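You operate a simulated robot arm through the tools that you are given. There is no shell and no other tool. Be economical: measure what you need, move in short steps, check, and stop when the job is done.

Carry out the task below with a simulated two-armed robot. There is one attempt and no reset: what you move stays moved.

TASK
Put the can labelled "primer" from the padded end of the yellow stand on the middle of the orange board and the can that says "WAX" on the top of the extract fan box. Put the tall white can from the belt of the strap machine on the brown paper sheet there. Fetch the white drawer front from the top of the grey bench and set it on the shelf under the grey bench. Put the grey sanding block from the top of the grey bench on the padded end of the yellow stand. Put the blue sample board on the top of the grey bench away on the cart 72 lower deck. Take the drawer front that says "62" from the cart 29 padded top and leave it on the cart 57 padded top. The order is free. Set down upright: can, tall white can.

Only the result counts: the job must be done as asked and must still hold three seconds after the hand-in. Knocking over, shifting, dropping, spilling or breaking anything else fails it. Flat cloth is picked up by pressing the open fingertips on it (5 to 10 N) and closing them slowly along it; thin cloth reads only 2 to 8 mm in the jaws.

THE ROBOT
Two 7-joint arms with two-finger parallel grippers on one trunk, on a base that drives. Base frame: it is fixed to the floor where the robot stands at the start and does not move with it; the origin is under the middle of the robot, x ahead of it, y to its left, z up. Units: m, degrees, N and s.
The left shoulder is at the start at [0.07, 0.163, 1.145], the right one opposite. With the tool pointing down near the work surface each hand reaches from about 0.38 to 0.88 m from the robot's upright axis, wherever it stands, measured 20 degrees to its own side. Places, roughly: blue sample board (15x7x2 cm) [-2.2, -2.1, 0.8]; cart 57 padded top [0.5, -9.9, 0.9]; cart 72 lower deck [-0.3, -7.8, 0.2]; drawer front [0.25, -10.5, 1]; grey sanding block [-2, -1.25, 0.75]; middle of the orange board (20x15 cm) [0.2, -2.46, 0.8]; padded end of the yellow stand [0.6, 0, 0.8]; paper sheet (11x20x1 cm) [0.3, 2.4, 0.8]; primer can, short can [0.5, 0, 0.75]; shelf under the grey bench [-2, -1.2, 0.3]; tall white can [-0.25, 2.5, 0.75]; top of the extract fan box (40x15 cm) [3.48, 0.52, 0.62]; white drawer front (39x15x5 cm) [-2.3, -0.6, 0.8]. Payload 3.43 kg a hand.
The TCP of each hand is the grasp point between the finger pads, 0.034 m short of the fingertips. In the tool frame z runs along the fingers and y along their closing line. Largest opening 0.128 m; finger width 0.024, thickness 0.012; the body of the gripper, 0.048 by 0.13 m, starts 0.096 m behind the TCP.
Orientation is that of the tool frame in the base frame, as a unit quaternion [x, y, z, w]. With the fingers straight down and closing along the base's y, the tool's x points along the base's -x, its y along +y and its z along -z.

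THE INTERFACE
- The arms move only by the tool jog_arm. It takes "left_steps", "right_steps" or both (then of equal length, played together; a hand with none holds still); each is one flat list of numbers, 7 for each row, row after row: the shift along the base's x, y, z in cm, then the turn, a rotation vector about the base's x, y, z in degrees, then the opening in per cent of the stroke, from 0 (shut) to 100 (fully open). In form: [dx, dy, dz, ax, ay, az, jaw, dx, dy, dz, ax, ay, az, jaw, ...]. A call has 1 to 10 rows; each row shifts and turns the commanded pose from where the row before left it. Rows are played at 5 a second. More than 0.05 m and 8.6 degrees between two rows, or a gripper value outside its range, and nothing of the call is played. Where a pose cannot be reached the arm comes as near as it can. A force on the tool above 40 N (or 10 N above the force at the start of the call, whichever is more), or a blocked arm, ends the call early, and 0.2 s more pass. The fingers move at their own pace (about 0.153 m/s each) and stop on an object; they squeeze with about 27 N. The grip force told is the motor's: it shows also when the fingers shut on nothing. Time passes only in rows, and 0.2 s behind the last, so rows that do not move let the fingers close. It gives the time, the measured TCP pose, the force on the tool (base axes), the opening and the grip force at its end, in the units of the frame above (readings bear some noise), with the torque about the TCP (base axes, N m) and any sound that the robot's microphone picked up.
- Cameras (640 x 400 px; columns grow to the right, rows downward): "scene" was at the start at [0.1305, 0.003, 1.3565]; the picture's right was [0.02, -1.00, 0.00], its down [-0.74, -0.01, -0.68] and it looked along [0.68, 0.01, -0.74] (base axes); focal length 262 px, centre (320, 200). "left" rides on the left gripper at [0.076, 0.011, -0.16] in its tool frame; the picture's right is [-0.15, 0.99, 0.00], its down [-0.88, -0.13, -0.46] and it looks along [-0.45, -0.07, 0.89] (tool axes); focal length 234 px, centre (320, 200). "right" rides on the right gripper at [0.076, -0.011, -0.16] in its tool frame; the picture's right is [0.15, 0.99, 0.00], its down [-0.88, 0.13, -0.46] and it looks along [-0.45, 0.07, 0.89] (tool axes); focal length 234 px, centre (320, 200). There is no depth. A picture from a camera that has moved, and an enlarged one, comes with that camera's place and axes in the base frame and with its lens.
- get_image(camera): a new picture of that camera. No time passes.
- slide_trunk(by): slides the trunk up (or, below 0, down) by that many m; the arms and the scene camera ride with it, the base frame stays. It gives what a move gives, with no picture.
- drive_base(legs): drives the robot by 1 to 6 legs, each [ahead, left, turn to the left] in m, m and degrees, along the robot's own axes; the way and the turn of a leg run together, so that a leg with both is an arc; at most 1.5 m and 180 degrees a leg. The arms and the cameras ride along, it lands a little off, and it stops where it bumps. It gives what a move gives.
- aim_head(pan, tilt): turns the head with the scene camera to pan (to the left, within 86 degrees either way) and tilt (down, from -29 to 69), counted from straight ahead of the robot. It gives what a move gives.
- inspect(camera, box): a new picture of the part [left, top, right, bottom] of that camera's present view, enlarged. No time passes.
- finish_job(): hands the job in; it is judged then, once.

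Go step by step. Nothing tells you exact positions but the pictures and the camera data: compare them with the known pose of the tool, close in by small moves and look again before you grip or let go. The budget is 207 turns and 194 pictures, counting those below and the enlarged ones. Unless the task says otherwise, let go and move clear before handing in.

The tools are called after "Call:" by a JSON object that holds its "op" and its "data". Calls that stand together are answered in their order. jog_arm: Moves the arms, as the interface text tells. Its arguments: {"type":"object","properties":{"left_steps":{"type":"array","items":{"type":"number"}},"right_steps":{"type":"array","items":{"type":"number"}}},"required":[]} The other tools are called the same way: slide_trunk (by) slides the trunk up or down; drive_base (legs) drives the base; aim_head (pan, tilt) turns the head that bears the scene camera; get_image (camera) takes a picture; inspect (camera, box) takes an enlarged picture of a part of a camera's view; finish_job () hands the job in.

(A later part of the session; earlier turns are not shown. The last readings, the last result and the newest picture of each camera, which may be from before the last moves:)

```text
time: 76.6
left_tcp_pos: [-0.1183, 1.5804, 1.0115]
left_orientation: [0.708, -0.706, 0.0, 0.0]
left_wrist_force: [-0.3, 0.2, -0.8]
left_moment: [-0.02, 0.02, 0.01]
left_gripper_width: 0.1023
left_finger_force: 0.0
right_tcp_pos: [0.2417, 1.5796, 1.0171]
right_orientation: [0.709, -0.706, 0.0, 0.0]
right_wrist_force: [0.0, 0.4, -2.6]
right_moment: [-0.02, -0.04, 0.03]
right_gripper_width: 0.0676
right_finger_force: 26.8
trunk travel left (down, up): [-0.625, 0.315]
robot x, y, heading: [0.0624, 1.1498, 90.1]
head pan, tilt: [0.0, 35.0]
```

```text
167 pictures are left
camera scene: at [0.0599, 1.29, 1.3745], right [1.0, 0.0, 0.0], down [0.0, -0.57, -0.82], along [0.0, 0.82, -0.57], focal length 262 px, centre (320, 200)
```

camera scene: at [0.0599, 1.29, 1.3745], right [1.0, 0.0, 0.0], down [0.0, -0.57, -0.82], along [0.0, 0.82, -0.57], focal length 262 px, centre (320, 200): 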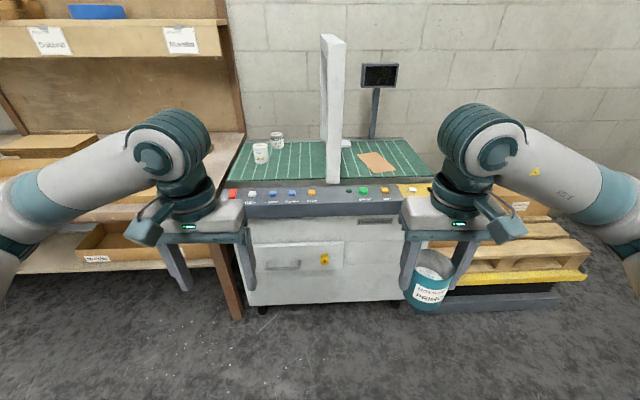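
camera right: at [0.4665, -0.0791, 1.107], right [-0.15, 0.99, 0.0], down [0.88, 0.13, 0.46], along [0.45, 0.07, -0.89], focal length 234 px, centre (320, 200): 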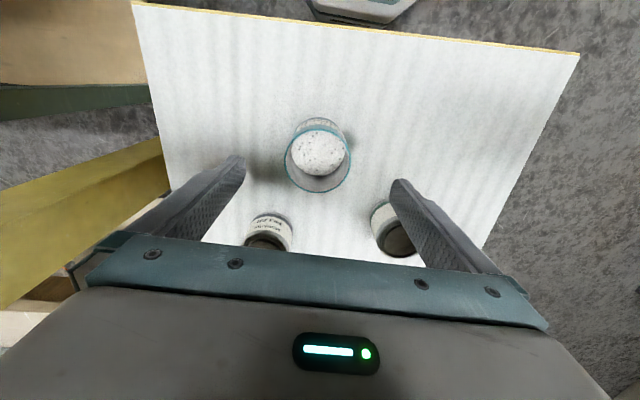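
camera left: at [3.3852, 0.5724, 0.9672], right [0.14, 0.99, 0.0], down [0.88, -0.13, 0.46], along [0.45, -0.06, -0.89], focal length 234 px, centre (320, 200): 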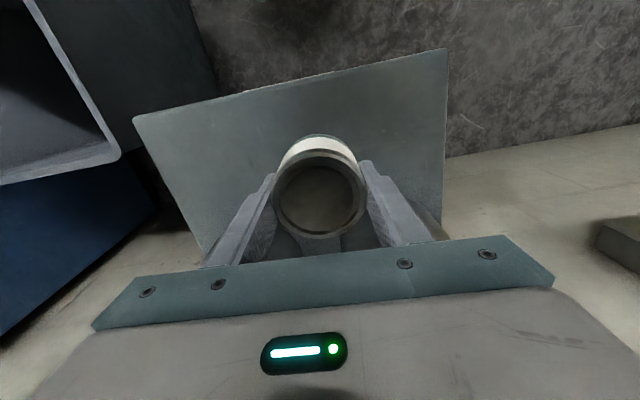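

Call:
{"op": "inspect", "data": {"camera": "scene", "box": [230, 110, 430, 230]}}

```text
3.20 times, centred on (330, 170) of scene
camera zoom: at [0.0599, 1.29, 1.3745], right [1.0, 0.0, 0.0], down [0.0, -0.57, -0.82], along [0.0, 0.82, -0.57], focal length 840 px, centre (288, 296)
```

zoom: 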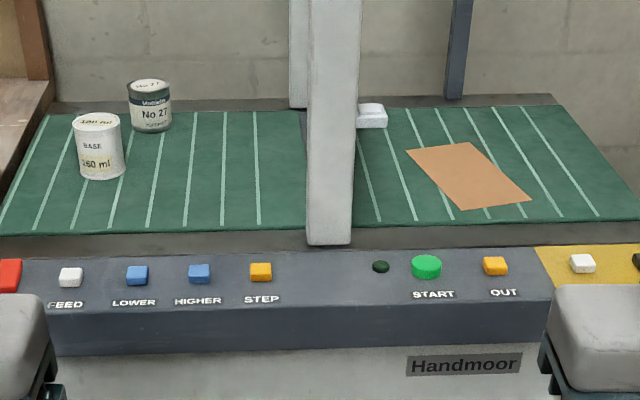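

The tall white can (BASE 180 ml) is at about (-0.23,2.47) left of the arch; the paper lies right of it at (0.34,2.45). I'll tuck the right hand aside and drive up.

Call:
{"op": "jog_arm", "data": {"right_steps": [4, -2, 0, 0, 0, 0, 0, 4, -2, 0, 0, 0, 0, 0, 4, -2, 0, 0, 0, 0, 0]}}

Call:
{"op": "drive_base", "data": {"legs": [[0, 0.12, 0], [0.53, 0, 0]]}}

Call:
{"op": "aim_head", "data": {"pan": 0, "tilt": 45}}

Call:
{"op": "get_image", "data": {"camera": "scene"}}

Call:
{"op": "get_image", "data": {"camera": "left"}}

```text
time: 77.4
left_tcp_pos: [-0.1172, 1.5787, 1.0114]
left_orientation: [0.709, -0.706, -0.001, -0.001]
left_wrist_force: [0.1, 0.8, -0.1]
left_moment: [0.06, 0.06, 0.03]
left_gripper_width: 0.1026
left_finger_force: 0.0
right_tcp_pos: [0.3606, 1.518, 1.0183]
right_orientation: [0.709, -0.705, -0.002, 0.0]
right_wrist_force: [0.6, -0.5, -1.8]
right_moment: [-0.02, 0.04, 0.02]
right_gripper_width: 0.0675
right_finger_force: 27.2
trunk travel left (down, up): [-0.625, 0.315]
robot x, y, heading: [0.0583, 1.1526, 90.5]
head pan, tilt: [0.0, 35.0]
```

```text
time: 81.3
left_tcp_pos: [-0.2274, 2.1157, 1.0117]
left_orientation: [-0.704, 0.711, 0.0, -0.001]
left_wrist_force: [0.5, 0.6, 0.9]
left_moment: [0.01, -0.02, 0.01]
left_gripper_width: 0.1023
left_finger_force: 0.0
right_tcp_pos: [0.2502, 2.0483, 1.0187]
right_orientation: [-0.703, 0.711, -0.001, 0.0]
right_wrist_force: [-0.2, -0.3, -1.0]
right_moment: [-0.05, -0.01, 0.01]
right_gripper_width: 0.0676
right_finger_force: 27.4
trunk travel left (down, up): [-0.625, 0.315]
robot x, y, heading: [-0.0552, 1.6827, 89.3]
head pan, tilt: [0.0, 35.0]
```

```text
time: 82.1
left_tcp_pos: [-0.2269, 2.1156, 1.0101]
left_orientation: [-0.703, 0.711, -0.001, 0.0]
left_wrist_force: [0.2, -0.7, -0.7]
left_moment: [-0.04, 0.04, 0.0]
left_gripper_width: 0.1023
left_finger_force: 0.1
right_tcp_pos: [0.2503, 2.0479, 1.018]
right_orientation: [-0.703, 0.711, 0.001, -0.001]
right_wrist_force: [-0.9, -0.2, -1.6]
right_moment: [-0.03, -0.01, -0.01]
right_gripper_width: 0.0676
right_finger_force: 26.8
trunk travel left (down, up): [-0.625, 0.315]
robot x, y, heading: [-0.0601, 1.6809, 89.3]
head pan, tilt: [0.0, 45.0]
```

```text
165 pictures are left
camera scene: at [-0.0533, 1.8158, 1.3598], right [1.0, -0.01, 0.0], down [-0.01, -0.71, -0.71], along [0.01, 0.71, -0.71], focal length 262 px, centre (320, 200)
```

scene: 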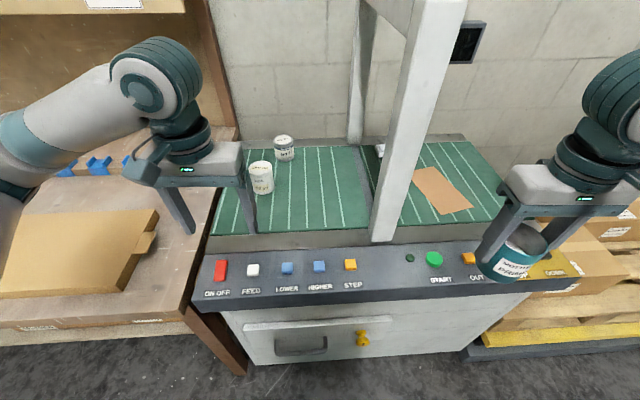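

```text
164 pictures are left
camera left: at [-0.2401, 2.0406, 1.1714], right [-0.99, 0.16, 0.0], down [0.14, 0.88, 0.46], along [0.07, 0.45, -0.89], focal length 234 px, centre (320, 200)
```

left: 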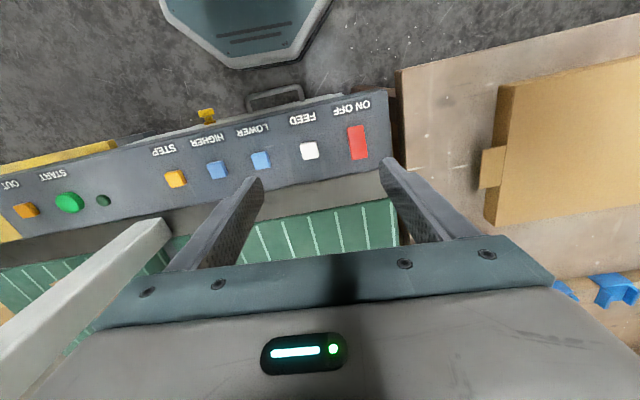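

The can top is at about (-0.216,2.428,0.889). Moving the left hand above it.

Call:
{"op": "jog_arm", "data": {"left_steps": [0.15, 4.46, -0.6, 0, 0, 0, 100, 0.15, 4.46, -0.6, 0, 0, 0, 100, 0.15, 4.46, -0.6, 0, 0, 0, 100, 0.15, 4.46, -0.6, 0, 0, 0, 100, 0.15, 4.46, -0.6, 0, 0, 0, 100, 0.15, 4.46, -0.6, 0, 0, 0, 100, 0.15, 4.46, -0.6, 0, 0, 0, 100, 0, 0, 0, 0, 0, 0, 100]}}

Call:
{"op": "get_image", "data": {"camera": "left"}}

Call:
{"op": "inspect", "data": {"camera": "scene", "box": [200, 100, 340, 220]}}

```text
time: 83.9
left_tcp_pos: [-0.2151, 2.4282, 0.9702]
left_orientation: [-0.704, 0.711, -0.001, 0.001]
left_wrist_force: [-0.3, 0.5, 0.9]
left_moment: [0.01, 0.0, -0.01]
left_gripper_width: 0.128
left_finger_force: 0.0
right_tcp_pos: [0.2485, 2.0472, 1.0192]
right_orientation: [-0.703, 0.711, 0.0, 0.001]
right_wrist_force: [0.5, -0.2, -1.3]
right_moment: [0.01, -0.03, -0.01]
right_gripper_width: 0.0676
right_finger_force: 26.9
trunk travel left (down, up): [-0.625, 0.315]
robot x, y, heading: [-0.0572, 1.6832, 89.5]
head pan, tilt: [0.0, 45.0]
```

```text
163 pictures are left
camera left: at [-0.2297, 2.3525, 1.1308], right [-0.99, 0.16, 0.0], down [0.14, 0.88, 0.46], along [0.07, 0.45, -0.89], focal length 234 px, centre (320, 200)
```

left: 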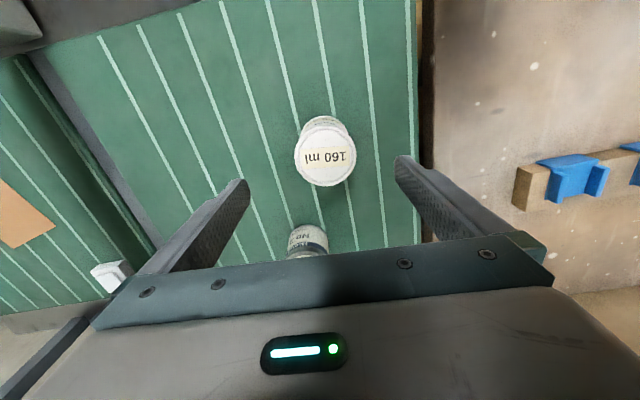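

```text
3.33 times, centred on (270, 160) of scene
camera zoom: at [-0.054, 1.8151, 1.3598], right [1.0, -0.01, 0.0], down [-0.01, -0.71, -0.71], along [0.01, 0.71, -0.71], focal length 875 px, centre (487, 333)
```

zoom: 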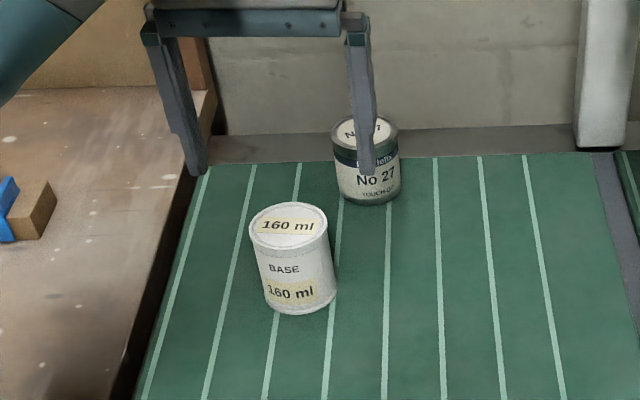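

Slight correction in x, then descend and grip.

Call:
{"op": "jog_arm", "data": {"left_steps": [-0.7, -0.2, -3.5, 0, 0, 0, 100, 0, 0, -3.5, 0, 0, 0, 100, 0, 0, -3.2, 0, 0, 0, 100, 0, 0, 0, 0, 0, 0, 0, 0, 0, 0, 0, 0, 0, 0, 0, 0, 0, 0, 0, 0, 0, 0, 0, 3, 0, 0, 0, 0, 0, 0, 4, 0, 0, 0, 0, 0, -2, 3, 0, 0, 0, 0, 0, -4, 1, 0, 0, 0, 0]}}

Call:
{"op": "get_image", "data": {"camera": "scene"}}

```text
time: 86.1
left_tcp_pos: [-0.2233, 2.3656, 0.9766]
left_orientation: [-0.703, 0.711, 0.0, 0.001]
left_wrist_force: [0.1, -0.6, -2.4]
left_moment: [0.04, 0.0, -0.04]
left_gripper_width: 0.0673
left_finger_force: 27.1
right_tcp_pos: [0.2494, 2.0458, 1.0194]
right_orientation: [-0.703, 0.711, 0.0, 0.0]
right_wrist_force: [-0.1, -0.3, -1.1]
right_moment: [-0.01, -0.04, 0.01]
right_gripper_width: 0.0677
right_finger_force: 26.9
trunk travel left (down, up): [-0.625, 0.315]
robot x, y, heading: [-0.0563, 1.6811, 89.3]
head pan, tilt: [0.0, 45.0]
```

```text
161 pictures are left
camera scene: at [-0.0539, 1.8147, 1.3599], right [1.0, -0.01, 0.0], down [-0.01, -0.71, -0.71], along [0.01, 0.71, -0.71], focal length 262 px, centre (320, 200)
```

scene: 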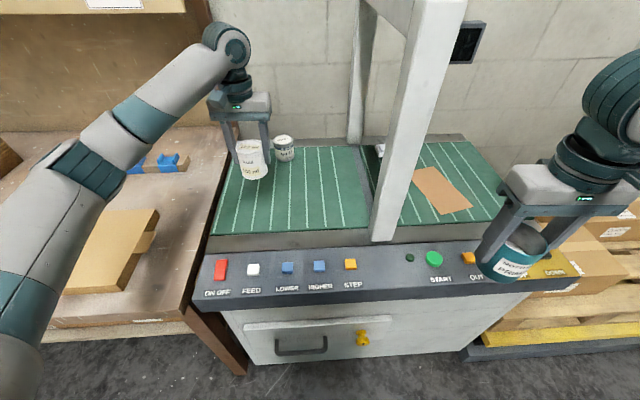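

The white can is held. I'll retract it, slide right by 0.55 m and look at the paper.

Call:
{"op": "jog_arm", "data": {"left_steps": [0, -4.5, 0.5, 0, 0, 0, 0, 0, -4.5, 0.5, 0, 0, 0, 0, 0, -4.5, 0.5, 0, 0, 0, 0, 0, -4.5, 0.5, 0, 0, 0, 0, 0, -4.5, 0.5, 0, 0, 0, 0, 0, -4.5, 0.5, 0, 0, 0, 0, 0, -4.5, 0, 0, 0, 0, 0]}}

Call:
{"op": "drive_base", "data": {"legs": [[0, -0.52, 0.6]]}}

Call:
{"op": "get_image", "data": {"camera": "scene"}}

```text
time: 87.7
left_tcp_pos: [-0.2242, 2.048, 1.0085]
left_orientation: [-0.704, 0.71, 0.0, 0.0]
left_wrist_force: [-0.3, -0.5, -2.4]
left_moment: [0.01, -0.01, 0.0]
left_gripper_width: 0.0671
left_finger_force: 27.1
right_tcp_pos: [0.2506, 2.0478, 1.0186]
right_orientation: [-0.704, 0.71, 0.0, 0.001]
right_wrist_force: [-0.2, 0.1, -1.3]
right_moment: [0.02, 0.01, -0.02]
right_gripper_width: 0.0676
right_finger_force: 27.1
trunk travel left (down, up): [-0.625, 0.315]
robot x, y, heading: [-0.05, 1.6824, 89.4]
head pan, tilt: [0.0, 45.0]
```

```text
time: 90.7
left_tcp_pos: [0.2935, 2.0451, 1.0073]
left_orientation: [-0.703, 0.711, 0.0, 0.0]
left_wrist_force: [0.2, -0.2, -1.8]
left_moment: [0.0, 0.0, 0.02]
left_gripper_width: 0.0676
left_finger_force: 26.6
right_tcp_pos: [0.7675, 2.0419, 1.0176]
right_orientation: [-0.703, 0.711, 0.0, 0.0]
right_wrist_force: [0.3, 0.5, -1.7]
right_moment: [-0.02, 0.02, 0.01]
right_gripper_width: 0.0675
right_finger_force: 27.1
trunk travel left (down, up): [-0.625, 0.315]
robot x, y, heading: [0.4604, 1.6764, 89.5]
head pan, tilt: [0.0, 45.0]
```

```text
160 pictures are left
camera scene: at [0.4638, 1.8102, 1.3597], right [1.0, -0.01, 0.0], down [-0.01, -0.71, -0.71], along [0.01, 0.71, -0.71], focal length 262 px, centre (320, 200)
```

scene: 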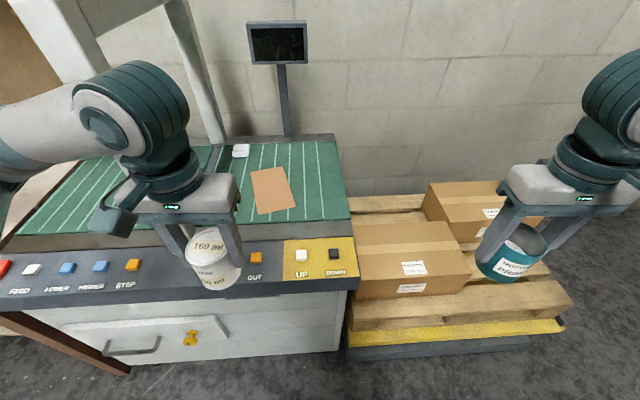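

The paper centre is about (0.33,2.40). To keep the elbow clear of the arch I'll stand further right and turn slightly left.

Call:
{"op": "drive_base", "data": {"legs": [[0, -0.32, 0], [0, 0, 13]]}}

Call:
{"op": "aim_head", "data": {"pan": 20, "tilt": 45}}

Call:
{"op": "get_image", "data": {"camera": "scene"}}

```text
time: 93.6
left_tcp_pos: [0.5347, 1.9941, 1.0075]
left_orientation: [0.778, -0.628, 0.0, 0.0]
left_wrist_force: [0.1, 0.1, -1.7]
left_moment: [0.01, 0.01, 0.03]
left_gripper_width: 0.0677
left_finger_force: 27.1
right_tcp_pos: [0.9973, 2.0968, 1.0175]
right_orientation: [0.778, -0.628, -0.001, 0.0]
right_wrist_force: [0.1, 0.3, -1.0]
right_moment: [-0.02, -0.03, -0.03]
right_gripper_width: 0.0675
right_finger_force: 26.9
trunk travel left (down, up): [-0.625, 0.315]
robot x, y, heading: [0.7796, 1.6705, 102.3]
head pan, tilt: [0.0, 45.0]
```

```text
time: 94.5
left_tcp_pos: [0.5351, 1.994, 1.0069]
left_orientation: [0.778, -0.628, 0.0, 0.001]
left_wrist_force: [0.3, 0.3, -1.7]
left_moment: [0.0, 0.03, 0.0]
left_gripper_width: 0.0674
left_finger_force: 27.1
right_tcp_pos: [0.9986, 2.0972, 1.0172]
right_orientation: [0.778, -0.628, 0.0, 0.0]
right_wrist_force: [0.4, 0.4, -1.1]
right_moment: [0.0, 0.01, -0.01]
right_gripper_width: 0.0679
right_finger_force: 27.0
trunk travel left (down, up): [-0.625, 0.315]
robot x, y, heading: [0.7798, 1.6736, 102.2]
head pan, tilt: [20.0, 45.0]
```

```text
159 pictures are left
camera scene: at [0.728, 1.7927, 1.3597], right [0.85, 0.53, 0.0], down [0.38, -0.6, -0.71], along [-0.38, 0.6, -0.71], focal length 262 px, centre (320, 200)
```

scene: 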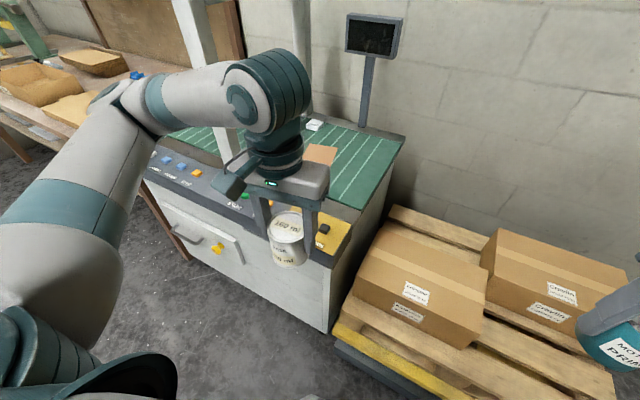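

Call:
{"op": "drive_base", "data": {"legs": [[0.07, 0, 0]]}}

Call:
{"op": "jog_arm", "data": {"left_steps": [-1, 4, 0, 0, 0, 0, 0, -2, 4, 0, 0, 0, 0, 0, -3, 3.5, 0, 0, 0, 0, 0, -3, 3.5, 0, 0, 0, 0, 0, -3, 3.5, 0, 0, 0, 0, 0]}}

Call:
{"op": "get_image", "data": {"camera": "scene"}}

Call:
{"op": "get_image", "data": {"camera": "left"}}

```text
time: 95.5
left_tcp_pos: [0.521, 2.0631, 1.0079]
left_orientation: [0.779, -0.627, 0.001, 0.0]
left_wrist_force: [-0.3, 0.5, -2.2]
left_moment: [-0.05, -0.03, 0.02]
left_gripper_width: 0.0674
left_finger_force: 27.0
right_tcp_pos: [0.9822, 2.1651, 1.0179]
right_orientation: [0.778, -0.628, 0.001, 0.001]
right_wrist_force: [0.0, -0.2, -1.5]
right_moment: [0.0, 0.01, -0.01]
right_gripper_width: 0.0678
right_finger_force: 27.2
trunk travel left (down, up): [-0.625, 0.315]
robot x, y, heading: [0.768, 1.7385, 102.1]
head pan, tilt: [20.0, 45.0]
```

```text
time: 96.7
left_tcp_pos: [0.3983, 2.2467, 1.0069]
left_orientation: [0.778, -0.628, 0.001, 0.001]
left_wrist_force: [0.1, -1.2, -1.5]
left_moment: [-0.06, -0.01, 0.01]
left_gripper_width: 0.0674
left_finger_force: 27.0
right_tcp_pos: [0.9819, 2.1642, 1.0182]
right_orientation: [0.778, -0.628, 0.001, 0.001]
right_wrist_force: [1.0, 1.3, -1.3]
right_moment: [-0.04, -0.02, 0.02]
right_gripper_width: 0.0676
right_finger_force: 26.6
trunk travel left (down, up): [-0.625, 0.315]
robot x, y, heading: [0.7674, 1.7442, 102.2]
head pan, tilt: [20.0, 45.0]
```

```text
158 pictures are left
camera scene: at [0.7124, 1.8607, 1.3596], right [0.85, 0.53, 0.0], down [0.38, -0.6, -0.71], along [-0.38, 0.6, -0.71], focal length 262 px, centre (320, 200)
```

scene: 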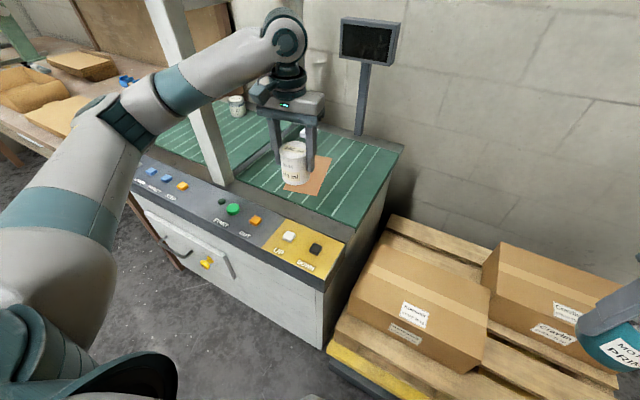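

```text
157 pictures are left
camera left: at [0.403, 2.171, 1.1667], right [-1.0, -0.07, 0.0], down [-0.06, 0.89, 0.45], along [-0.03, 0.45, -0.89], focal length 234 px, centre (320, 200)
```

left: 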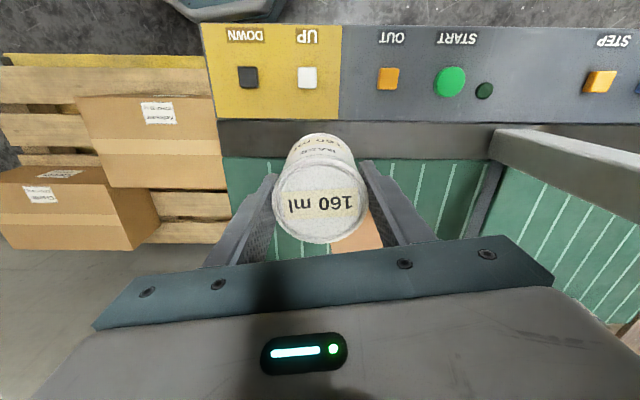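

Call:
{"op": "jog_arm", "data": {"left_steps": [-1.37, 3.16, -1.0, 0, 0, 0, 0, -1.37, 3.16, -1.0, 0, 0, 0, 0, -1.37, 3.16, -1.0, 0, 0, 0, 0, -1.37, 3.16, -1.0, 0, 0, 0, 0, -1.37, 3.16, -1.0, 0, 0, 0, 0, 0, 0, -3, 0, 0, 0, 0, 0, 0, 0, 0, 0, 0, 0]}}

Call:
{"op": "get_image", "data": {"camera": "scene"}}

Call:
{"op": "get_image", "data": {"camera": "left"}}

```text
time: 98.3
left_tcp_pos: [0.3319, 2.404, 0.9273]
left_orientation: [0.778, -0.628, 0.0, 0.0]
left_wrist_force: [0.5, -0.4, -1.0]
left_moment: [0.02, 0.02, 0.01]
left_gripper_width: 0.0673
left_finger_force: 26.5
right_tcp_pos: [0.9834, 2.1641, 1.0192]
right_orientation: [0.778, -0.628, -0.001, 0.0]
right_wrist_force: [-0.8, 0.0, -2.2]
right_moment: [0.0, 0.05, 0.04]
right_gripper_width: 0.0678
right_finger_force: 26.8
trunk travel left (down, up): [-0.625, 0.315]
robot x, y, heading: [0.7639, 1.7406, 102.2]
head pan, tilt: [20.0, 45.0]
```

```text
156 pictures are left
camera scene: at [0.7138, 1.8597, 1.3598], right [0.85, 0.53, 0.0], down [0.38, -0.6, -0.71], along [-0.38, 0.6, -0.71], focal length 262 px, centre (320, 200)
```

scene: 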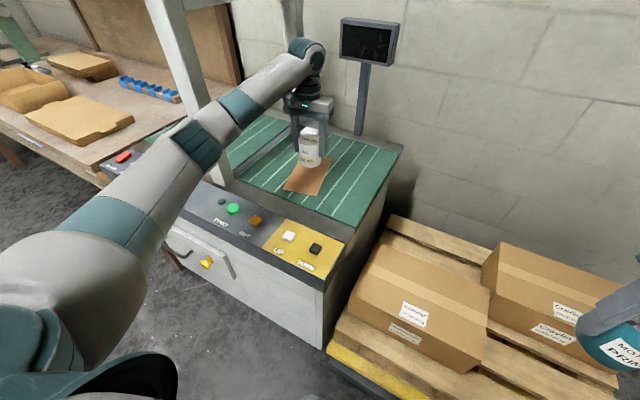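

```text
155 pictures are left
camera left: at [0.3374, 2.3281, 1.0867], right [-1.0, -0.07, 0.0], down [-0.06, 0.89, 0.46], along [-0.03, 0.45, -0.89], focal length 234 px, centre (320, 200)
```

left: 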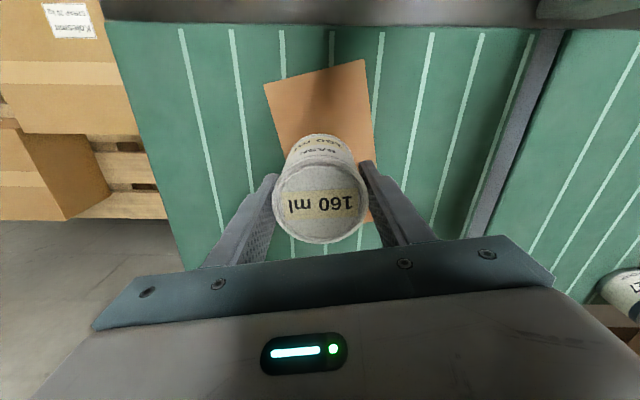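

The paper centre computes to about (0.317,2.415); I'll correct and lower toward it.

Call:
{"op": "jog_arm", "data": {"left_steps": [-1.3, 0.8, 0, 0, 0, 0, 0, 0, 0, -2.5, 0, 0, 0, 0, 0, 0, -1.5, 0, 0, 0, 0, 0, 0, 0, 0, 0, 0, 0]}}

Call:
{"op": "inspect", "data": {"camera": "scene", "box": [250, 90, 370, 210]}}

Call:
{"op": "get_image", "data": {"camera": "left"}}

```text
time: 99.3
left_tcp_pos: [0.3203, 2.4128, 0.8854]
left_orientation: [0.778, -0.628, -0.001, -0.001]
left_wrist_force: [-0.4, -0.5, -1.8]
left_moment: [-0.02, -0.01, 0.01]
left_gripper_width: 0.0674
left_finger_force: 26.8
right_tcp_pos: [0.9836, 2.1631, 1.0191]
right_orientation: [0.778, -0.628, 0.0, 0.0]
right_wrist_force: [0.6, 1.0, -1.8]
right_moment: [0.0, 0.01, 0.02]
right_gripper_width: 0.0677
right_finger_force: 27.1
trunk travel left (down, up): [-0.625, 0.315]
robot x, y, heading: [0.7691, 1.7428, 102.1]
head pan, tilt: [20.0, 45.0]
```

```text
3.33 times, centred on (310, 150) of scene
camera zoom: at [0.7132, 1.8598, 1.3597], right [0.85, 0.53, 0.0], down [0.38, -0.6, -0.71], along [-0.38, 0.6, -0.71], focal length 875 px, centre (353, 367)
```

zoom: 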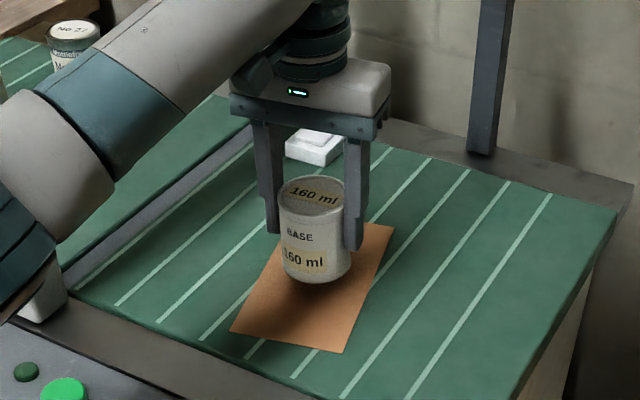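

```text
153 pictures are left
camera left: at [0.3243, 2.3371, 1.046], right [-1.0, -0.07, 0.0], down [-0.06, 0.89, 0.46], along [-0.03, 0.45, -0.89], focal length 234 px, centre (320, 200)
```

left: 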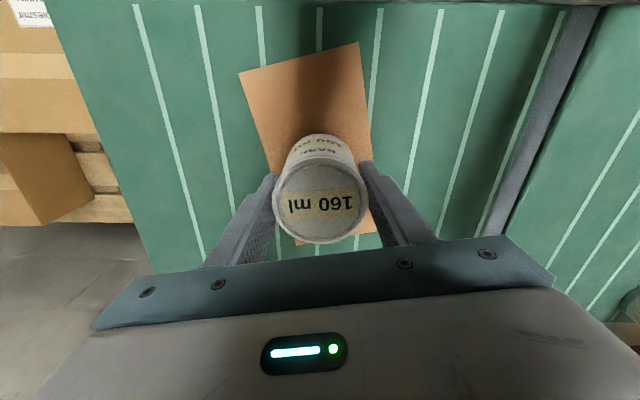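

Well centred. Lowering until contact.

Call:
{"op": "jog_arm", "data": {"left_steps": [0, 0, -0.5, 0, 0, 0, 0, 0, 0, -0.3, 0, 0, 0, 0]}}

Call:
{"op": "jog_arm", "data": {"left_steps": [0, 0, -0.25, 0, 0, 0, 0]}}

Call:
{"op": "jog_arm", "data": {"left_steps": [0, 0, -0.25, 0, 0, 0, 0]}}

Call:
{"op": "jog_arm", "data": {"left_steps": [0, 0, -0.25, 0, 0, 0, 0]}}

```text
time: 99.9
left_tcp_pos: [0.3194, 2.4123, 0.8773]
left_orientation: [0.778, -0.628, -0.001, 0.0]
left_wrist_force: [0.8, 0.0, -2.6]
left_moment: [-0.01, 0.0, -0.03]
left_gripper_width: 0.0673
left_finger_force: 27.2
right_tcp_pos: [0.9831, 2.1648, 1.0187]
right_orientation: [0.778, -0.628, 0.0, 0.0]
right_wrist_force: [-0.4, -0.2, -1.3]
right_moment: [-0.01, 0.0, 0.03]
right_gripper_width: 0.0678
right_finger_force: 26.8
trunk travel left (down, up): [-0.625, 0.315]
robot x, y, heading: [0.7638, 1.737, 102.4]
head pan, tilt: [20.0, 45.0]
```

```text
time: 100.3
left_tcp_pos: [0.3187, 2.4111, 0.8745]
left_orientation: [0.778, -0.628, 0.001, 0.001]
left_wrist_force: [0.0, 0.0, -1.4]
left_moment: [0.01, -0.01, 0.0]
left_gripper_width: 0.0673
left_finger_force: 26.7
right_tcp_pos: [0.9823, 2.1641, 1.0173]
right_orientation: [0.779, -0.628, 0.001, 0.0]
right_wrist_force: [-0.3, -0.2, -2.9]
right_moment: [0.0, 0.02, 0.01]
right_gripper_width: 0.0677
right_finger_force: 26.7
trunk travel left (down, up): [-0.625, 0.315]
robot x, y, heading: [0.7668, 1.7418, 102.4]
head pan, tilt: [20.0, 45.0]
```

```text
time: 100.7
left_tcp_pos: [0.3186, 2.4132, 0.8727]
left_orientation: [0.778, -0.628, 0.0, 0.0]
left_wrist_force: [0.1, 0.2, -1.9]
left_moment: [0.0, -0.03, -0.03]
left_gripper_width: 0.0673
left_finger_force: 27.3
right_tcp_pos: [0.9817, 2.1646, 1.0186]
right_orientation: [0.778, -0.628, 0.001, 0.0]
right_wrist_force: [-0.3, 1.0, -1.7]
right_moment: [-0.02, 0.0, -0.04]
right_gripper_width: 0.0677
right_finger_force: 27.1
trunk travel left (down, up): [-0.625, 0.315]
robot x, y, heading: [0.7666, 1.7413, 102.0]
head pan, tilt: [20.0, 45.0]
```

```text
time: 101.1
left_tcp_pos: [0.3197, 2.4131, 0.8697]
left_orientation: [0.778, -0.628, 0.0, 0.0]
left_wrist_force: [0.1, 1.0, -2.0]
left_moment: [-0.03, 0.01, 0.01]
left_gripper_width: 0.0672
left_finger_force: 27.2
right_tcp_pos: [0.9829, 2.1644, 1.0191]
right_orientation: [0.778, -0.628, 0.001, 0.0]
right_wrist_force: [0.0, -0.4, -1.1]
right_moment: [-0.02, -0.01, -0.01]
right_gripper_width: 0.0676
right_finger_force: 26.5
trunk travel left (down, up): [-0.625, 0.315]
robot x, y, heading: [0.7666, 1.7374, 102.1]
head pan, tilt: [20.0, 45.0]
```

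Call:
{"op": "jog_arm", "data": {"left_steps": [0, 0, -0.2, 0, 0, 0, 0]}}

Call:
{"op": "jog_arm", "data": {"left_steps": [0, 0, -0.2, 0, 0, 0, 0]}}

```text
time: 101.5
left_tcp_pos: [0.3197, 2.4119, 0.8695]
left_orientation: [0.778, -0.628, 0.001, 0.0]
left_wrist_force: [0.6, 0.2, -2.6]
left_moment: [-0.01, -0.02, 0.01]
left_gripper_width: 0.0672
left_finger_force: 27.1
right_tcp_pos: [0.9836, 2.1643, 1.0191]
right_orientation: [0.778, -0.628, 0.0, 0.001]
right_wrist_force: [-0.1, -0.5, -1.5]
right_moment: [0.01, 0.0, -0.03]
right_gripper_width: 0.0676
right_finger_force: 26.5
trunk travel left (down, up): [-0.625, 0.315]
robot x, y, heading: [0.7646, 1.7366, 102.0]
head pan, tilt: [20.0, 45.0]
```

```text
time: 101.9
left_tcp_pos: [0.3201, 2.4123, 0.8666]
left_orientation: [0.778, -0.628, -0.001, 0.001]
left_wrist_force: [0.1, -0.3, -1.6]
left_moment: [-0.04, -0.03, -0.03]
left_gripper_width: 0.0673
left_finger_force: 27.5
right_tcp_pos: [0.9834, 2.1637, 1.0179]
right_orientation: [0.778, -0.628, 0.0, -0.001]
right_wrist_force: [0.1, -0.7, -1.9]
right_moment: [0.02, -0.04, 0.02]
right_gripper_width: 0.0676
right_finger_force: 27.1
trunk travel left (down, up): [-0.625, 0.315]
robot x, y, heading: [0.7662, 1.7377, 102.2]
head pan, tilt: [20.0, 45.0]
```

Call:
{"op": "jog_arm", "data": {"left_steps": [0, 0, -0.2, 0, 0, 0, 0]}}

Call:
{"op": "jog_arm", "data": {"left_steps": [0, 0, -0.2, 0, 0, 0, 0]}}

Call:
{"op": "inspect", "data": {"camera": "scene", "box": [270, 110, 350, 190]}}

```text
time: 102.3
left_tcp_pos: [0.3203, 2.4118, 0.8662]
left_orientation: [0.778, -0.628, -0.001, -0.001]
left_wrist_force: [0.3, -0.2, 4.7]
left_moment: [-0.07, 0.0, -0.02]
left_gripper_width: 0.0673
left_finger_force: 26.7
right_tcp_pos: [0.9835, 2.1646, 1.0183]
right_orientation: [0.778, -0.628, 0.0, 0.001]
right_wrist_force: [0.0, 0.2, -2.5]
right_moment: [-0.04, -0.02, 0.01]
right_gripper_width: 0.0673
right_finger_force: 26.9
trunk travel left (down, up): [-0.625, 0.315]
robot x, y, heading: [0.7609, 1.7411, 102.1]
head pan, tilt: [20.0, 45.0]
```

```text
time: 102.7
left_tcp_pos: [0.3205, 2.4119, 0.8666]
left_orientation: [0.778, -0.628, -0.001, -0.001]
left_wrist_force: [-0.4, -1.0, 12.9]
left_moment: [-0.23, 0.01, 0.02]
left_gripper_width: 0.0674
left_finger_force: 27.1
right_tcp_pos: [0.9843, 2.1624, 1.0188]
right_orientation: [0.778, -0.628, 0.0, 0.001]
right_wrist_force: [-0.3, -0.2, -2.7]
right_moment: [0.0, -0.01, 0.02]
right_gripper_width: 0.0676
right_finger_force: 27.2
trunk travel left (down, up): [-0.625, 0.315]
robot x, y, heading: [0.7666, 1.7405, 102.0]
head pan, tilt: [20.0, 45.0]
```

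```text
5.00 times, centred on (310, 150) of scene
camera zoom: at [0.7144, 1.858, 1.3602], right [0.85, 0.53, 0.0], down [0.38, -0.6, -0.71], along [-0.38, 0.6, -0.71], focal length 1313 px, centre (370, 450)
```

zoom: 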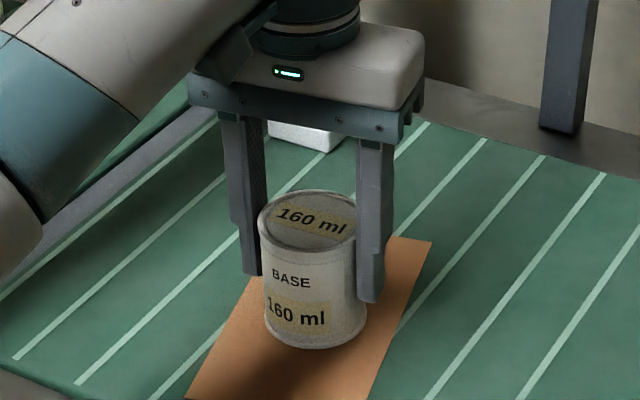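

Contact is firm. Release, lift clear and retract.

Call:
{"op": "jog_arm", "data": {"left_steps": [0, 0, 0.2, 0, 0, 0, 0, 0, 0, 0, 0, 0, 0, 60, 0, 0, 0, 0, 0, 0, 80, 0, 0, 0, 0, 0, 0, 80, 0, 0, 4, 0, 0, 0, 80, 0, 0, 4.5, 0, 0, 0, 80, 0, 0, 4.5, 0, 0, 0, 80, 1.5, -4, 1, 0, 0, 0, 80, 1.5, -4, 0, 0, 0, 0, 80, 1.5, -4, 0, 0, 0, 0, 80]}}

Call:
{"op": "jog_arm", "data": {"left_steps": [2, -4, 0, 0, 0, 0, 80, 2, -4, 0, 0, 0, 0, 80, 2, -4, 0, 0, 0, 0, 80, 3, -4, 0, 0, 0, 0, 80, 3, -4, 0, 0, 0, 0, 80, 3, -4, 0, 0, 0, 0, 80]}}

Call:
{"op": "get_image", "data": {"camera": "scene"}}

```text
time: 104.9
left_tcp_pos: [0.3638, 2.2912, 1.0066]
left_orientation: [0.779, -0.628, 0.0, -0.001]
left_wrist_force: [0.7, -0.5, -1.2]
left_moment: [0.04, 0.03, 0.0]
left_gripper_width: 0.1024
left_finger_force: 0.1
right_tcp_pos: [0.9831, 2.1627, 1.0186]
right_orientation: [0.778, -0.628, 0.001, -0.001]
right_wrist_force: [-0.3, -0.8, -1.9]
right_moment: [0.04, -0.03, -0.01]
right_gripper_width: 0.0674
right_finger_force: 27.0
trunk travel left (down, up): [-0.625, 0.315]
robot x, y, heading: [0.7681, 1.7426, 102.3]
head pan, tilt: [20.0, 45.0]
```

```text
time: 106.3
left_tcp_pos: [0.5137, 2.0525, 1.0069]
left_orientation: [0.778, -0.628, 0.0, 0.002]
left_wrist_force: [-0.1, 0.2, -0.3]
left_moment: [-0.05, 0.02, 0.0]
left_gripper_width: 0.1025
left_finger_force: 0.0
left hand out of reach, approached as far as the arm can: row 6
right_tcp_pos: [0.9854, 2.1643, 1.0186]
right_orientation: [0.778, -0.628, -0.001, 0.001]
right_wrist_force: [0.2, -0.2, -2.1]
right_moment: [-0.03, 0.05, 0.04]
right_gripper_width: 0.0678
right_finger_force: 27.2
trunk travel left (down, up): [-0.625, 0.315]
robot x, y, heading: [0.7654, 1.7395, 102.1]
head pan, tilt: [20.0, 45.0]
```

```text
151 pictures are left
camera scene: at [0.715, 1.8593, 1.3598], right [0.85, 0.53, 0.0], down [0.38, -0.6, -0.71], along [-0.38, 0.6, -0.71], focal length 262 px, centre (320, 200)
```

scene: 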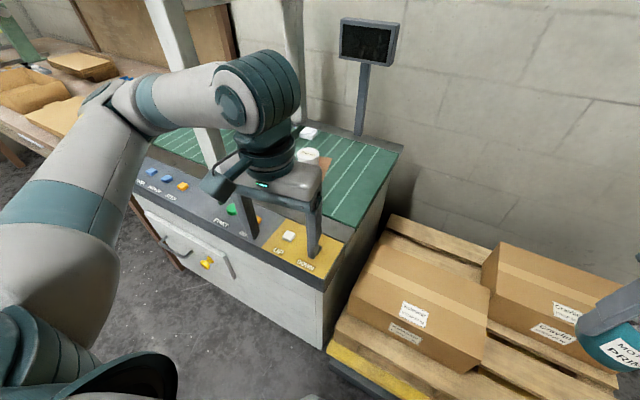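

The white can stands on the paper. Now I'll drive to the long table with the orange board, approaching from its -x side.

Call:
{"op": "drive_base", "data": {"legs": [[-0.55, 0, -12], [0, 1.0, 0], [0, 0.65, 0], [0, 0, -90], [0, -1.2, 0], [0, -1.2, 0]]}}

Call:
{"op": "aim_head", "data": {"pan": -35, "tilt": 30}}

Call:
{"op": "get_image", "data": {"camera": "scene"}}

```text
time: 132.7
left_tcp_pos: [-0.472, -1.053, 1.0066]
left_orientation: [0.002, 1.0, 0.0, -0.001]
left_wrist_force: [0.1, 0.2, -0.5]
left_moment: [0.02, 0.02, 0.0]
left_gripper_width: 0.1021
left_finger_force: 0.0
right_tcp_pos: [-0.467, -1.5372, 1.0182]
right_orientation: [0.002, 1.0, 0.0, 0.0]
right_wrist_force: [-0.5, -0.9, -1.7]
right_moment: [0.0, -0.02, 0.02]
right_gripper_width: 0.0677
right_finger_force: 27.2
trunk travel left (down, up): [-0.625, 0.315]
robot x, y, heading: [-0.8326, -1.2289, -0.4]
head pan, tilt: [20.0, 45.0]
```

```text
time: 134.0
left_tcp_pos: [-0.4725, -1.0516, 1.0066]
left_orientation: [0.002, 1.0, 0.0, -0.001]
left_wrist_force: [0.6, -0.4, -0.2]
left_moment: [-0.01, 0.0, 0.02]
left_gripper_width: 0.1023
left_finger_force: 0.1
right_tcp_pos: [-0.4665, -1.5358, 1.0195]
right_orientation: [0.002, 1.0, 0.0, 0.0]
right_wrist_force: [-0.5, 0.2, -1.9]
right_moment: [0.01, 0.03, -0.03]
right_gripper_width: 0.0678
right_finger_force: 27.1
trunk travel left (down, up): [-0.625, 0.315]
robot x, y, heading: [-0.8311, -1.2304, -0.4]
head pan, tilt: [-35.0, 30.0]
```

```text
150 pictures are left
camera scene: at [-0.7079, -1.284, 1.3823], right [-0.58, -0.82, 0.0], down [-0.41, 0.29, -0.87], along [0.71, -0.5, -0.5], focal length 262 px, centre (320, 200)
```

scene: 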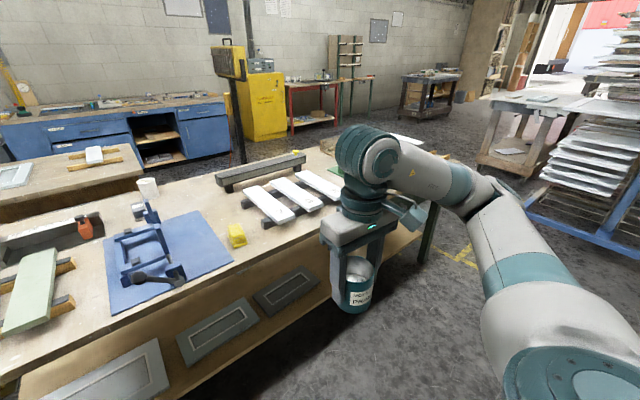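

Call:
{"op": "drive_base", "data": {"legs": [[0, -1.08, 0.4]]}}

Call:
{"op": "aim_head", "data": {"pan": 0, "tilt": 35}}

Call:
{"op": "get_image", "data": {"camera": "scene"}}

```text
time: 139.5
left_tcp_pos: [-0.4713, -2.1275, 1.0062]
left_orientation: [-0.005, 1.0, 0.0, -0.002]
left_wrist_force: [-0.2, 0.0, -0.2]
left_moment: [0.02, -0.01, -0.03]
left_gripper_width: 0.1024
left_finger_force: 0.1
right_tcp_pos: [-0.4584, -2.6112, 1.0179]
right_orientation: [-0.004, 1.0, 0.0, 0.0]
right_wrist_force: [0.4, -0.3, -2.1]
right_moment: [0.01, 0.0, -0.02]
right_gripper_width: 0.0678
right_finger_force: 27.3
trunk travel left (down, up): [-0.625, 0.315]
robot x, y, heading: [-0.8307, -2.3161, 0.4]
head pan, tilt: [-35.0, 30.0]
```

```text
time: 140.5
left_tcp_pos: [-0.4716, -2.1274, 1.0069]
left_orientation: [-0.005, 1.0, 0.0, -0.001]
left_wrist_force: [-0.2, 0.7, -0.1]
left_moment: [0.0, -0.03, -0.03]
left_gripper_width: 0.1025
left_finger_force: 0.0
right_tcp_pos: [-0.4582, -2.6107, 1.0186]
right_orientation: [-0.005, 1.0, 0.001, 0.0]
right_wrist_force: [0.0, 1.4, -1.5]
right_moment: [-0.02, 0.0, 0.02]
right_gripper_width: 0.0676
right_finger_force: 26.5
trunk travel left (down, up): [-0.625, 0.315]
robot x, y, heading: [-0.8285, -2.3124, 0.5]
head pan, tilt: [0.0, 35.0]
```

```text
149 pictures are left
camera scene: at [-0.6912, -2.3102, 1.3746], right [0.01, -1.0, 0.0], down [-0.57, 0.0, -0.82], along [0.82, 0.01, -0.57], focal length 262 px, centre (320, 200)
```

scene: 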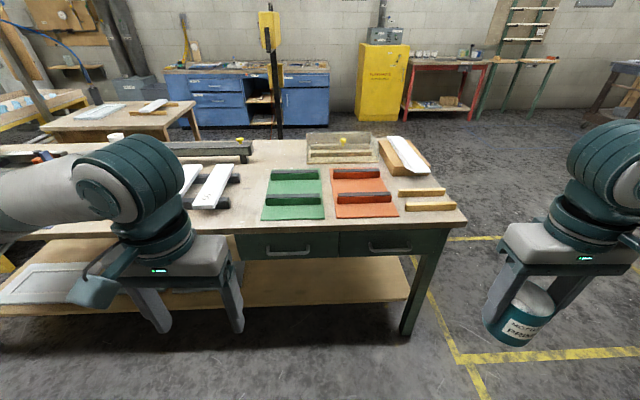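

Call:
{"op": "inspect", "data": {"camera": "scene", "box": [240, 140, 440, 240]}}

```text
3.20 times, centred on (340, 190) of scene
camera zoom: at [-0.6912, -2.3102, 1.3746], right [0.01, -1.0, 0.0], down [-0.57, 0.0, -0.82], along [0.82, 0.01, -0.57], focal length 840 px, centre (256, 232)
```

zoom: 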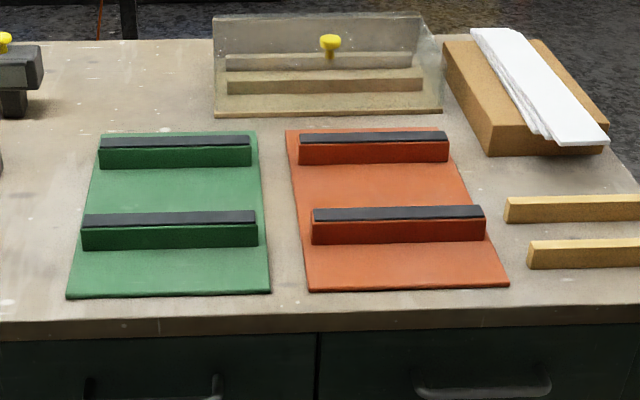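

The orange board's middle, between its two rails, is near (0.22,-2.475). Driving up to the table.

Call:
{"op": "drive_base", "data": {"legs": [[0.4, 0, -0.5]]}}

Call:
{"op": "aim_head", "data": {"pan": 0, "tilt": 45}}

Call:
{"op": "get_image", "data": {"camera": "scene"}}

Call:
{"op": "get_image", "data": {"camera": "right"}}

```text
time: 143.0
left_tcp_pos: [-0.0653, -2.1276, 1.0064]
left_orientation: [-0.001, 1.0, 0.0, -0.001]
left_wrist_force: [-0.4, -0.5, 0.3]
left_moment: [0.0, 0.01, -0.01]
left_gripper_width: 0.1023
left_finger_force: 0.0
right_tcp_pos: [-0.0557, -2.6109, 1.019]
right_orientation: [0.0, 1.0, 0.001, 0.0]
right_wrist_force: [1.1, -0.2, -1.5]
right_moment: [0.03, 0.04, 0.01]
right_gripper_width: 0.0674
right_finger_force: 26.7
trunk travel left (down, up): [-0.625, 0.315]
robot x, y, heading: [-0.4254, -2.3089, 0.1]
head pan, tilt: [0.0, 35.0]
```

```text
time: 143.8
left_tcp_pos: [-0.065, -2.1274, 1.0066]
left_orientation: [0.0, 1.0, 0.0, 0.0]
left_wrist_force: [0.8, -0.2, -0.4]
left_moment: [-0.02, 0.02, -0.03]
left_gripper_width: 0.1024
left_finger_force: 0.0
right_tcp_pos: [-0.0563, -2.6111, 1.0192]
right_orientation: [0.0, 1.0, 0.0, 0.0]
right_wrist_force: [0.2, -0.3, -0.6]
right_moment: [-0.01, 0.0, 0.01]
right_gripper_width: 0.0674
right_finger_force: 27.3
trunk travel left (down, up): [-0.625, 0.315]
robot x, y, heading: [-0.4273, -2.3104, 0.5]
head pan, tilt: [0.0, 45.0]
```

```text
147 pictures are left
camera scene: at [-0.2928, -2.3087, 1.3598], right [0.0, -1.0, 0.0], down [-0.71, 0.0, -0.71], along [0.71, 0.0, -0.71], focal length 262 px, centre (320, 200)
```

scene: 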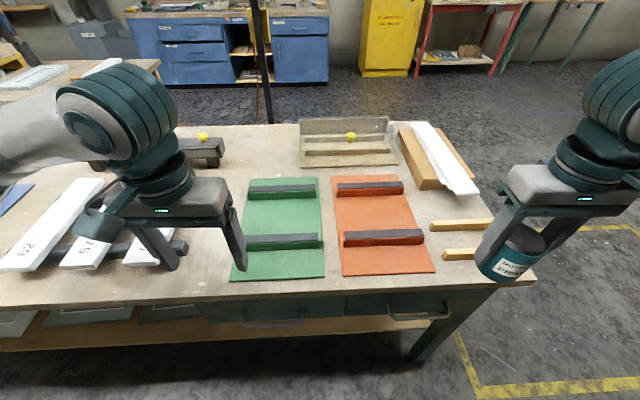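

```text
146 pictures are left
camera right: at [-0.1313, -2.6223, 1.1773], right [-0.15, 0.99, 0.0], down [0.88, 0.13, 0.46], along [0.45, 0.07, -0.89], focal length 234 px, centre (320, 200)
```

right: 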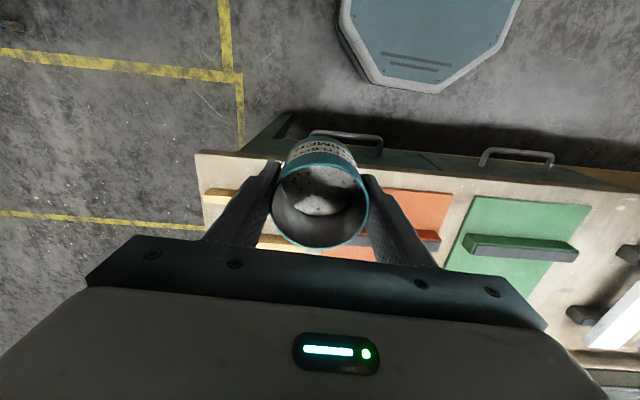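

Call:
{"op": "jog_arm", "data": {"right_steps": [3.66, 2.09, -1, 0, 0, 0, 0, 3.66, 2.09, -1, 0, 0, 0, 0, 3.66, 2.09, -1, 0, 0, 0, 0, 3.66, 2.09, -1, 0, 0, 0, 0, 3.66, 2.09, -1, 0, 0, 0, 0, 3.66, 2.09, -1, 0, 0, 0, 0, 3.66, 2.09, -1, 0, 0, 0, 0, 0, 0, 0, 0, 0, 0, 0]}}

Call:
{"op": "get_image", "data": {"camera": "scene"}}

Call:
{"op": "get_image", "data": {"camera": "right"}}

```text
time: 145.6
left_tcp_pos: [-0.066, -2.1275, 1.0055]
left_orientation: [-0.001, 1.0, 0.0, -0.001]
left_wrist_force: [0.8, 0.5, 0.7]
left_moment: [0.02, -0.03, 0.02]
left_gripper_width: 0.1024
left_finger_force: 0.0
right_tcp_pos: [0.2013, -2.4652, 0.9483]
right_orientation: [-0.001, 1.0, 0.001, 0.0]
right_wrist_force: [-0.7, -1.5, -1.6]
right_moment: [0.04, 0.0, -0.02]
right_gripper_width: 0.0677
right_finger_force: 27.0
trunk travel left (down, up): [-0.625, 0.315]
robot x, y, heading: [-0.4235, -2.3124, 0.2]
head pan, tilt: [0.0, 45.0]
```

```text
145 pictures are left
camera scene: at [-0.2935, -2.3096, 1.3598], right [0.0, -1.0, 0.0], down [-0.71, 0.0, -0.71], along [0.71, 0.0, -0.71], focal length 262 px, centre (320, 200)
```

scene: 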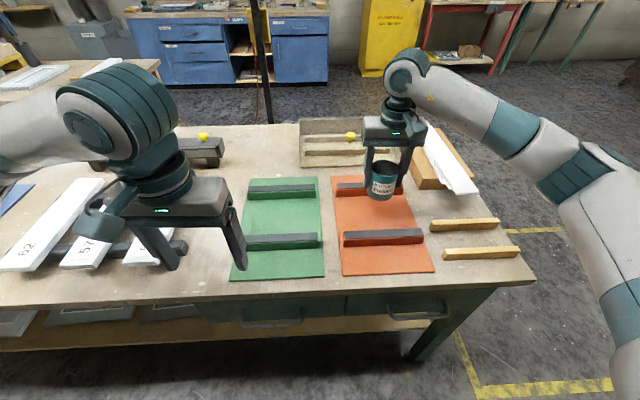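

```text
144 pictures are left
camera right: at [0.1252, -2.4757, 1.1075], right [-0.15, 0.99, 0.0], down [0.88, 0.13, 0.46], along [0.45, 0.07, -0.89], focal length 234 px, centre (320, 200)
```

right: 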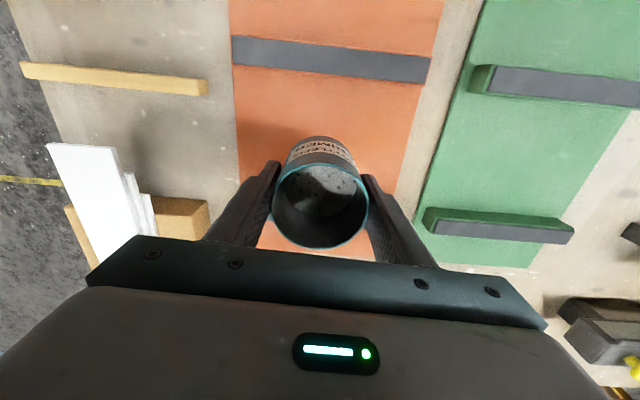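

Centred between the rails. Lowering.

Call:
{"op": "jog_arm", "data": {"right_steps": [0, 0.3, -4, 0, 0, 0, 0, 0, 0, -3.5, 0, 0, 0, 0, 0, 0, -0.5, 0, 0, 0, 0, 0, 0, 0, 0, 0, 0, 0]}}

Call:
{"op": "jog_arm", "data": {"right_steps": [0, 0, -0.4, 0, 0, 0, 0]}}

Call:
{"op": "jog_arm", "data": {"right_steps": [0, 0, -0.3, 0, 0, 0, 0]}}

Call:
{"op": "jog_arm", "data": {"right_steps": [0, 0, -0.3, 0, 0, 0, 0]}}

```text
time: 146.6
left_tcp_pos: [-0.0652, -2.1279, 1.0078]
left_orientation: [-0.001, 1.0, -0.001, -0.001]
left_wrist_force: [0.1, -0.3, 0.5]
left_moment: [0.01, 0.02, -0.02]
left_gripper_width: 0.1022
left_finger_force: 0.1
right_tcp_pos: [0.2001, -2.4617, 0.8687]
right_orientation: [-0.001, 1.0, 0.0, 0.001]
right_wrist_force: [0.2, -0.3, -2.0]
right_moment: [0.0, 0.03, -0.02]
right_gripper_width: 0.0675
right_finger_force: 26.9
trunk travel left (down, up): [-0.625, 0.315]
robot x, y, heading: [-0.4269, -2.3088, 0.0]
head pan, tilt: [0.0, 45.0]
```

```text
time: 147.0
left_tcp_pos: [-0.0657, -2.1279, 1.0063]
left_orientation: [-0.002, 1.0, 0.0, -0.001]
left_wrist_force: [-0.3, -0.2, 0.7]
left_moment: [0.03, 0.03, 0.0]
left_gripper_width: 0.1025
left_finger_force: 0.1
right_tcp_pos: [0.2006, -2.4619, 0.8665]
right_orientation: [-0.001, 1.0, 0.001, 0.002]
right_wrist_force: [-0.7, -1.1, 11.1]
right_moment: [-0.22, 0.35, 0.0]
right_gripper_width: 0.0674
right_finger_force: 26.7
trunk travel left (down, up): [-0.625, 0.315]
robot x, y, heading: [-0.4304, -2.3113, -0.1]
head pan, tilt: [0.0, 45.0]
```

```text
time: 147.4
left_tcp_pos: [-0.0671, -2.1277, 1.0066]
left_orientation: [0.0, 1.0, 0.0, 0.0]
left_wrist_force: [-0.1, 0.9, 0.7]
left_moment: [0.02, -0.03, -0.01]
left_gripper_width: 0.1027
left_finger_force: 0.0
right_tcp_pos: [0.2008, -2.4611, 0.8637]
right_orientation: [-0.001, 1.0, 0.002, 0.003]
right_wrist_force: [2.6, 0.8, 20.9]
right_moment: [-0.55, -0.17, 0.04]
right_gripper_width: 0.0677
right_finger_force: 27.3
trunk travel left (down, up): [-0.625, 0.315]
robot x, y, heading: [-0.4238, -2.3121, 0.3]
head pan, tilt: [0.0, 45.0]
```

```text
time: 147.8
left_tcp_pos: [-0.0669, -2.1281, 1.0066]
left_orientation: [-0.001, 1.0, 0.0, 0.0]
left_wrist_force: [0.3, -0.8, 0.1]
left_moment: [0.02, 0.0, -0.03]
left_gripper_width: 0.1021
left_finger_force: 0.0
right_tcp_pos: [0.1991, -2.462, 0.8603]
right_orientation: [-0.001, 1.0, 0.0, 0.002]
right_wrist_force: [2.5, 0.3, 21.8]
right_moment: [-0.42, -0.09, 0.03]
right_gripper_width: 0.0676
right_finger_force: 26.9
trunk travel left (down, up): [-0.625, 0.315]
robot x, y, heading: [-0.428, -2.3115, 0.3]
head pan, tilt: [0.0, 45.0]
```

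Contact (20 N). I'll ease up slightly, check and release.

Call:
{"op": "jog_arm", "data": {"right_steps": [0, 0, 0.3, 0, 0, 0, 0]}}

Call:
{"op": "inspect", "data": {"camera": "scene", "box": [320, 100, 450, 220]}}

```text
time: 148.2
left_tcp_pos: [-0.0655, -2.1267, 1.0066]
left_orientation: [-0.002, 1.0, 0.0, -0.001]
left_wrist_force: [0.3, 0.0, -0.6]
left_moment: [0.03, -0.01, -0.02]
left_gripper_width: 0.1024
left_finger_force: 0.1
right_tcp_pos: [0.1992, -2.4628, 0.8599]
right_orientation: [-0.002, 1.0, -0.001, -0.002]
right_wrist_force: [1.5, 1.3, 5.2]
right_moment: [0.11, -0.37, 0.03]
right_gripper_width: 0.0675
right_finger_force: 27.0
trunk travel left (down, up): [-0.625, 0.315]
robot x, y, heading: [-0.4254, -2.3128, 0.1]
head pan, tilt: [0.0, 45.0]
```

```text
3.33 times, centred on (385, 160) of scene
camera zoom: at [-0.2931, -2.3081, 1.3595], right [0.0, -1.0, 0.0], down [-0.71, 0.0, -0.71], along [0.71, 0.0, -0.71], focal length 875 px, centre (103, 333)
```

zoom: 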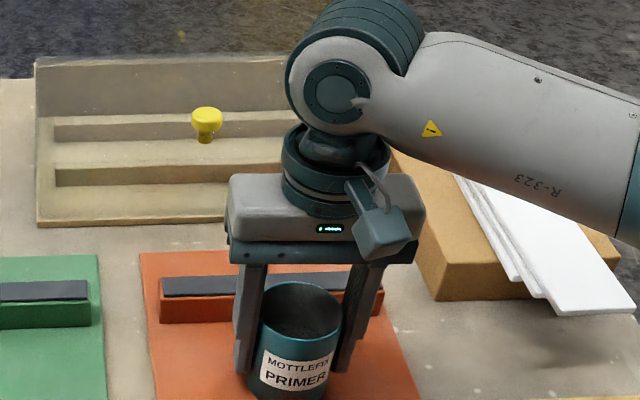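

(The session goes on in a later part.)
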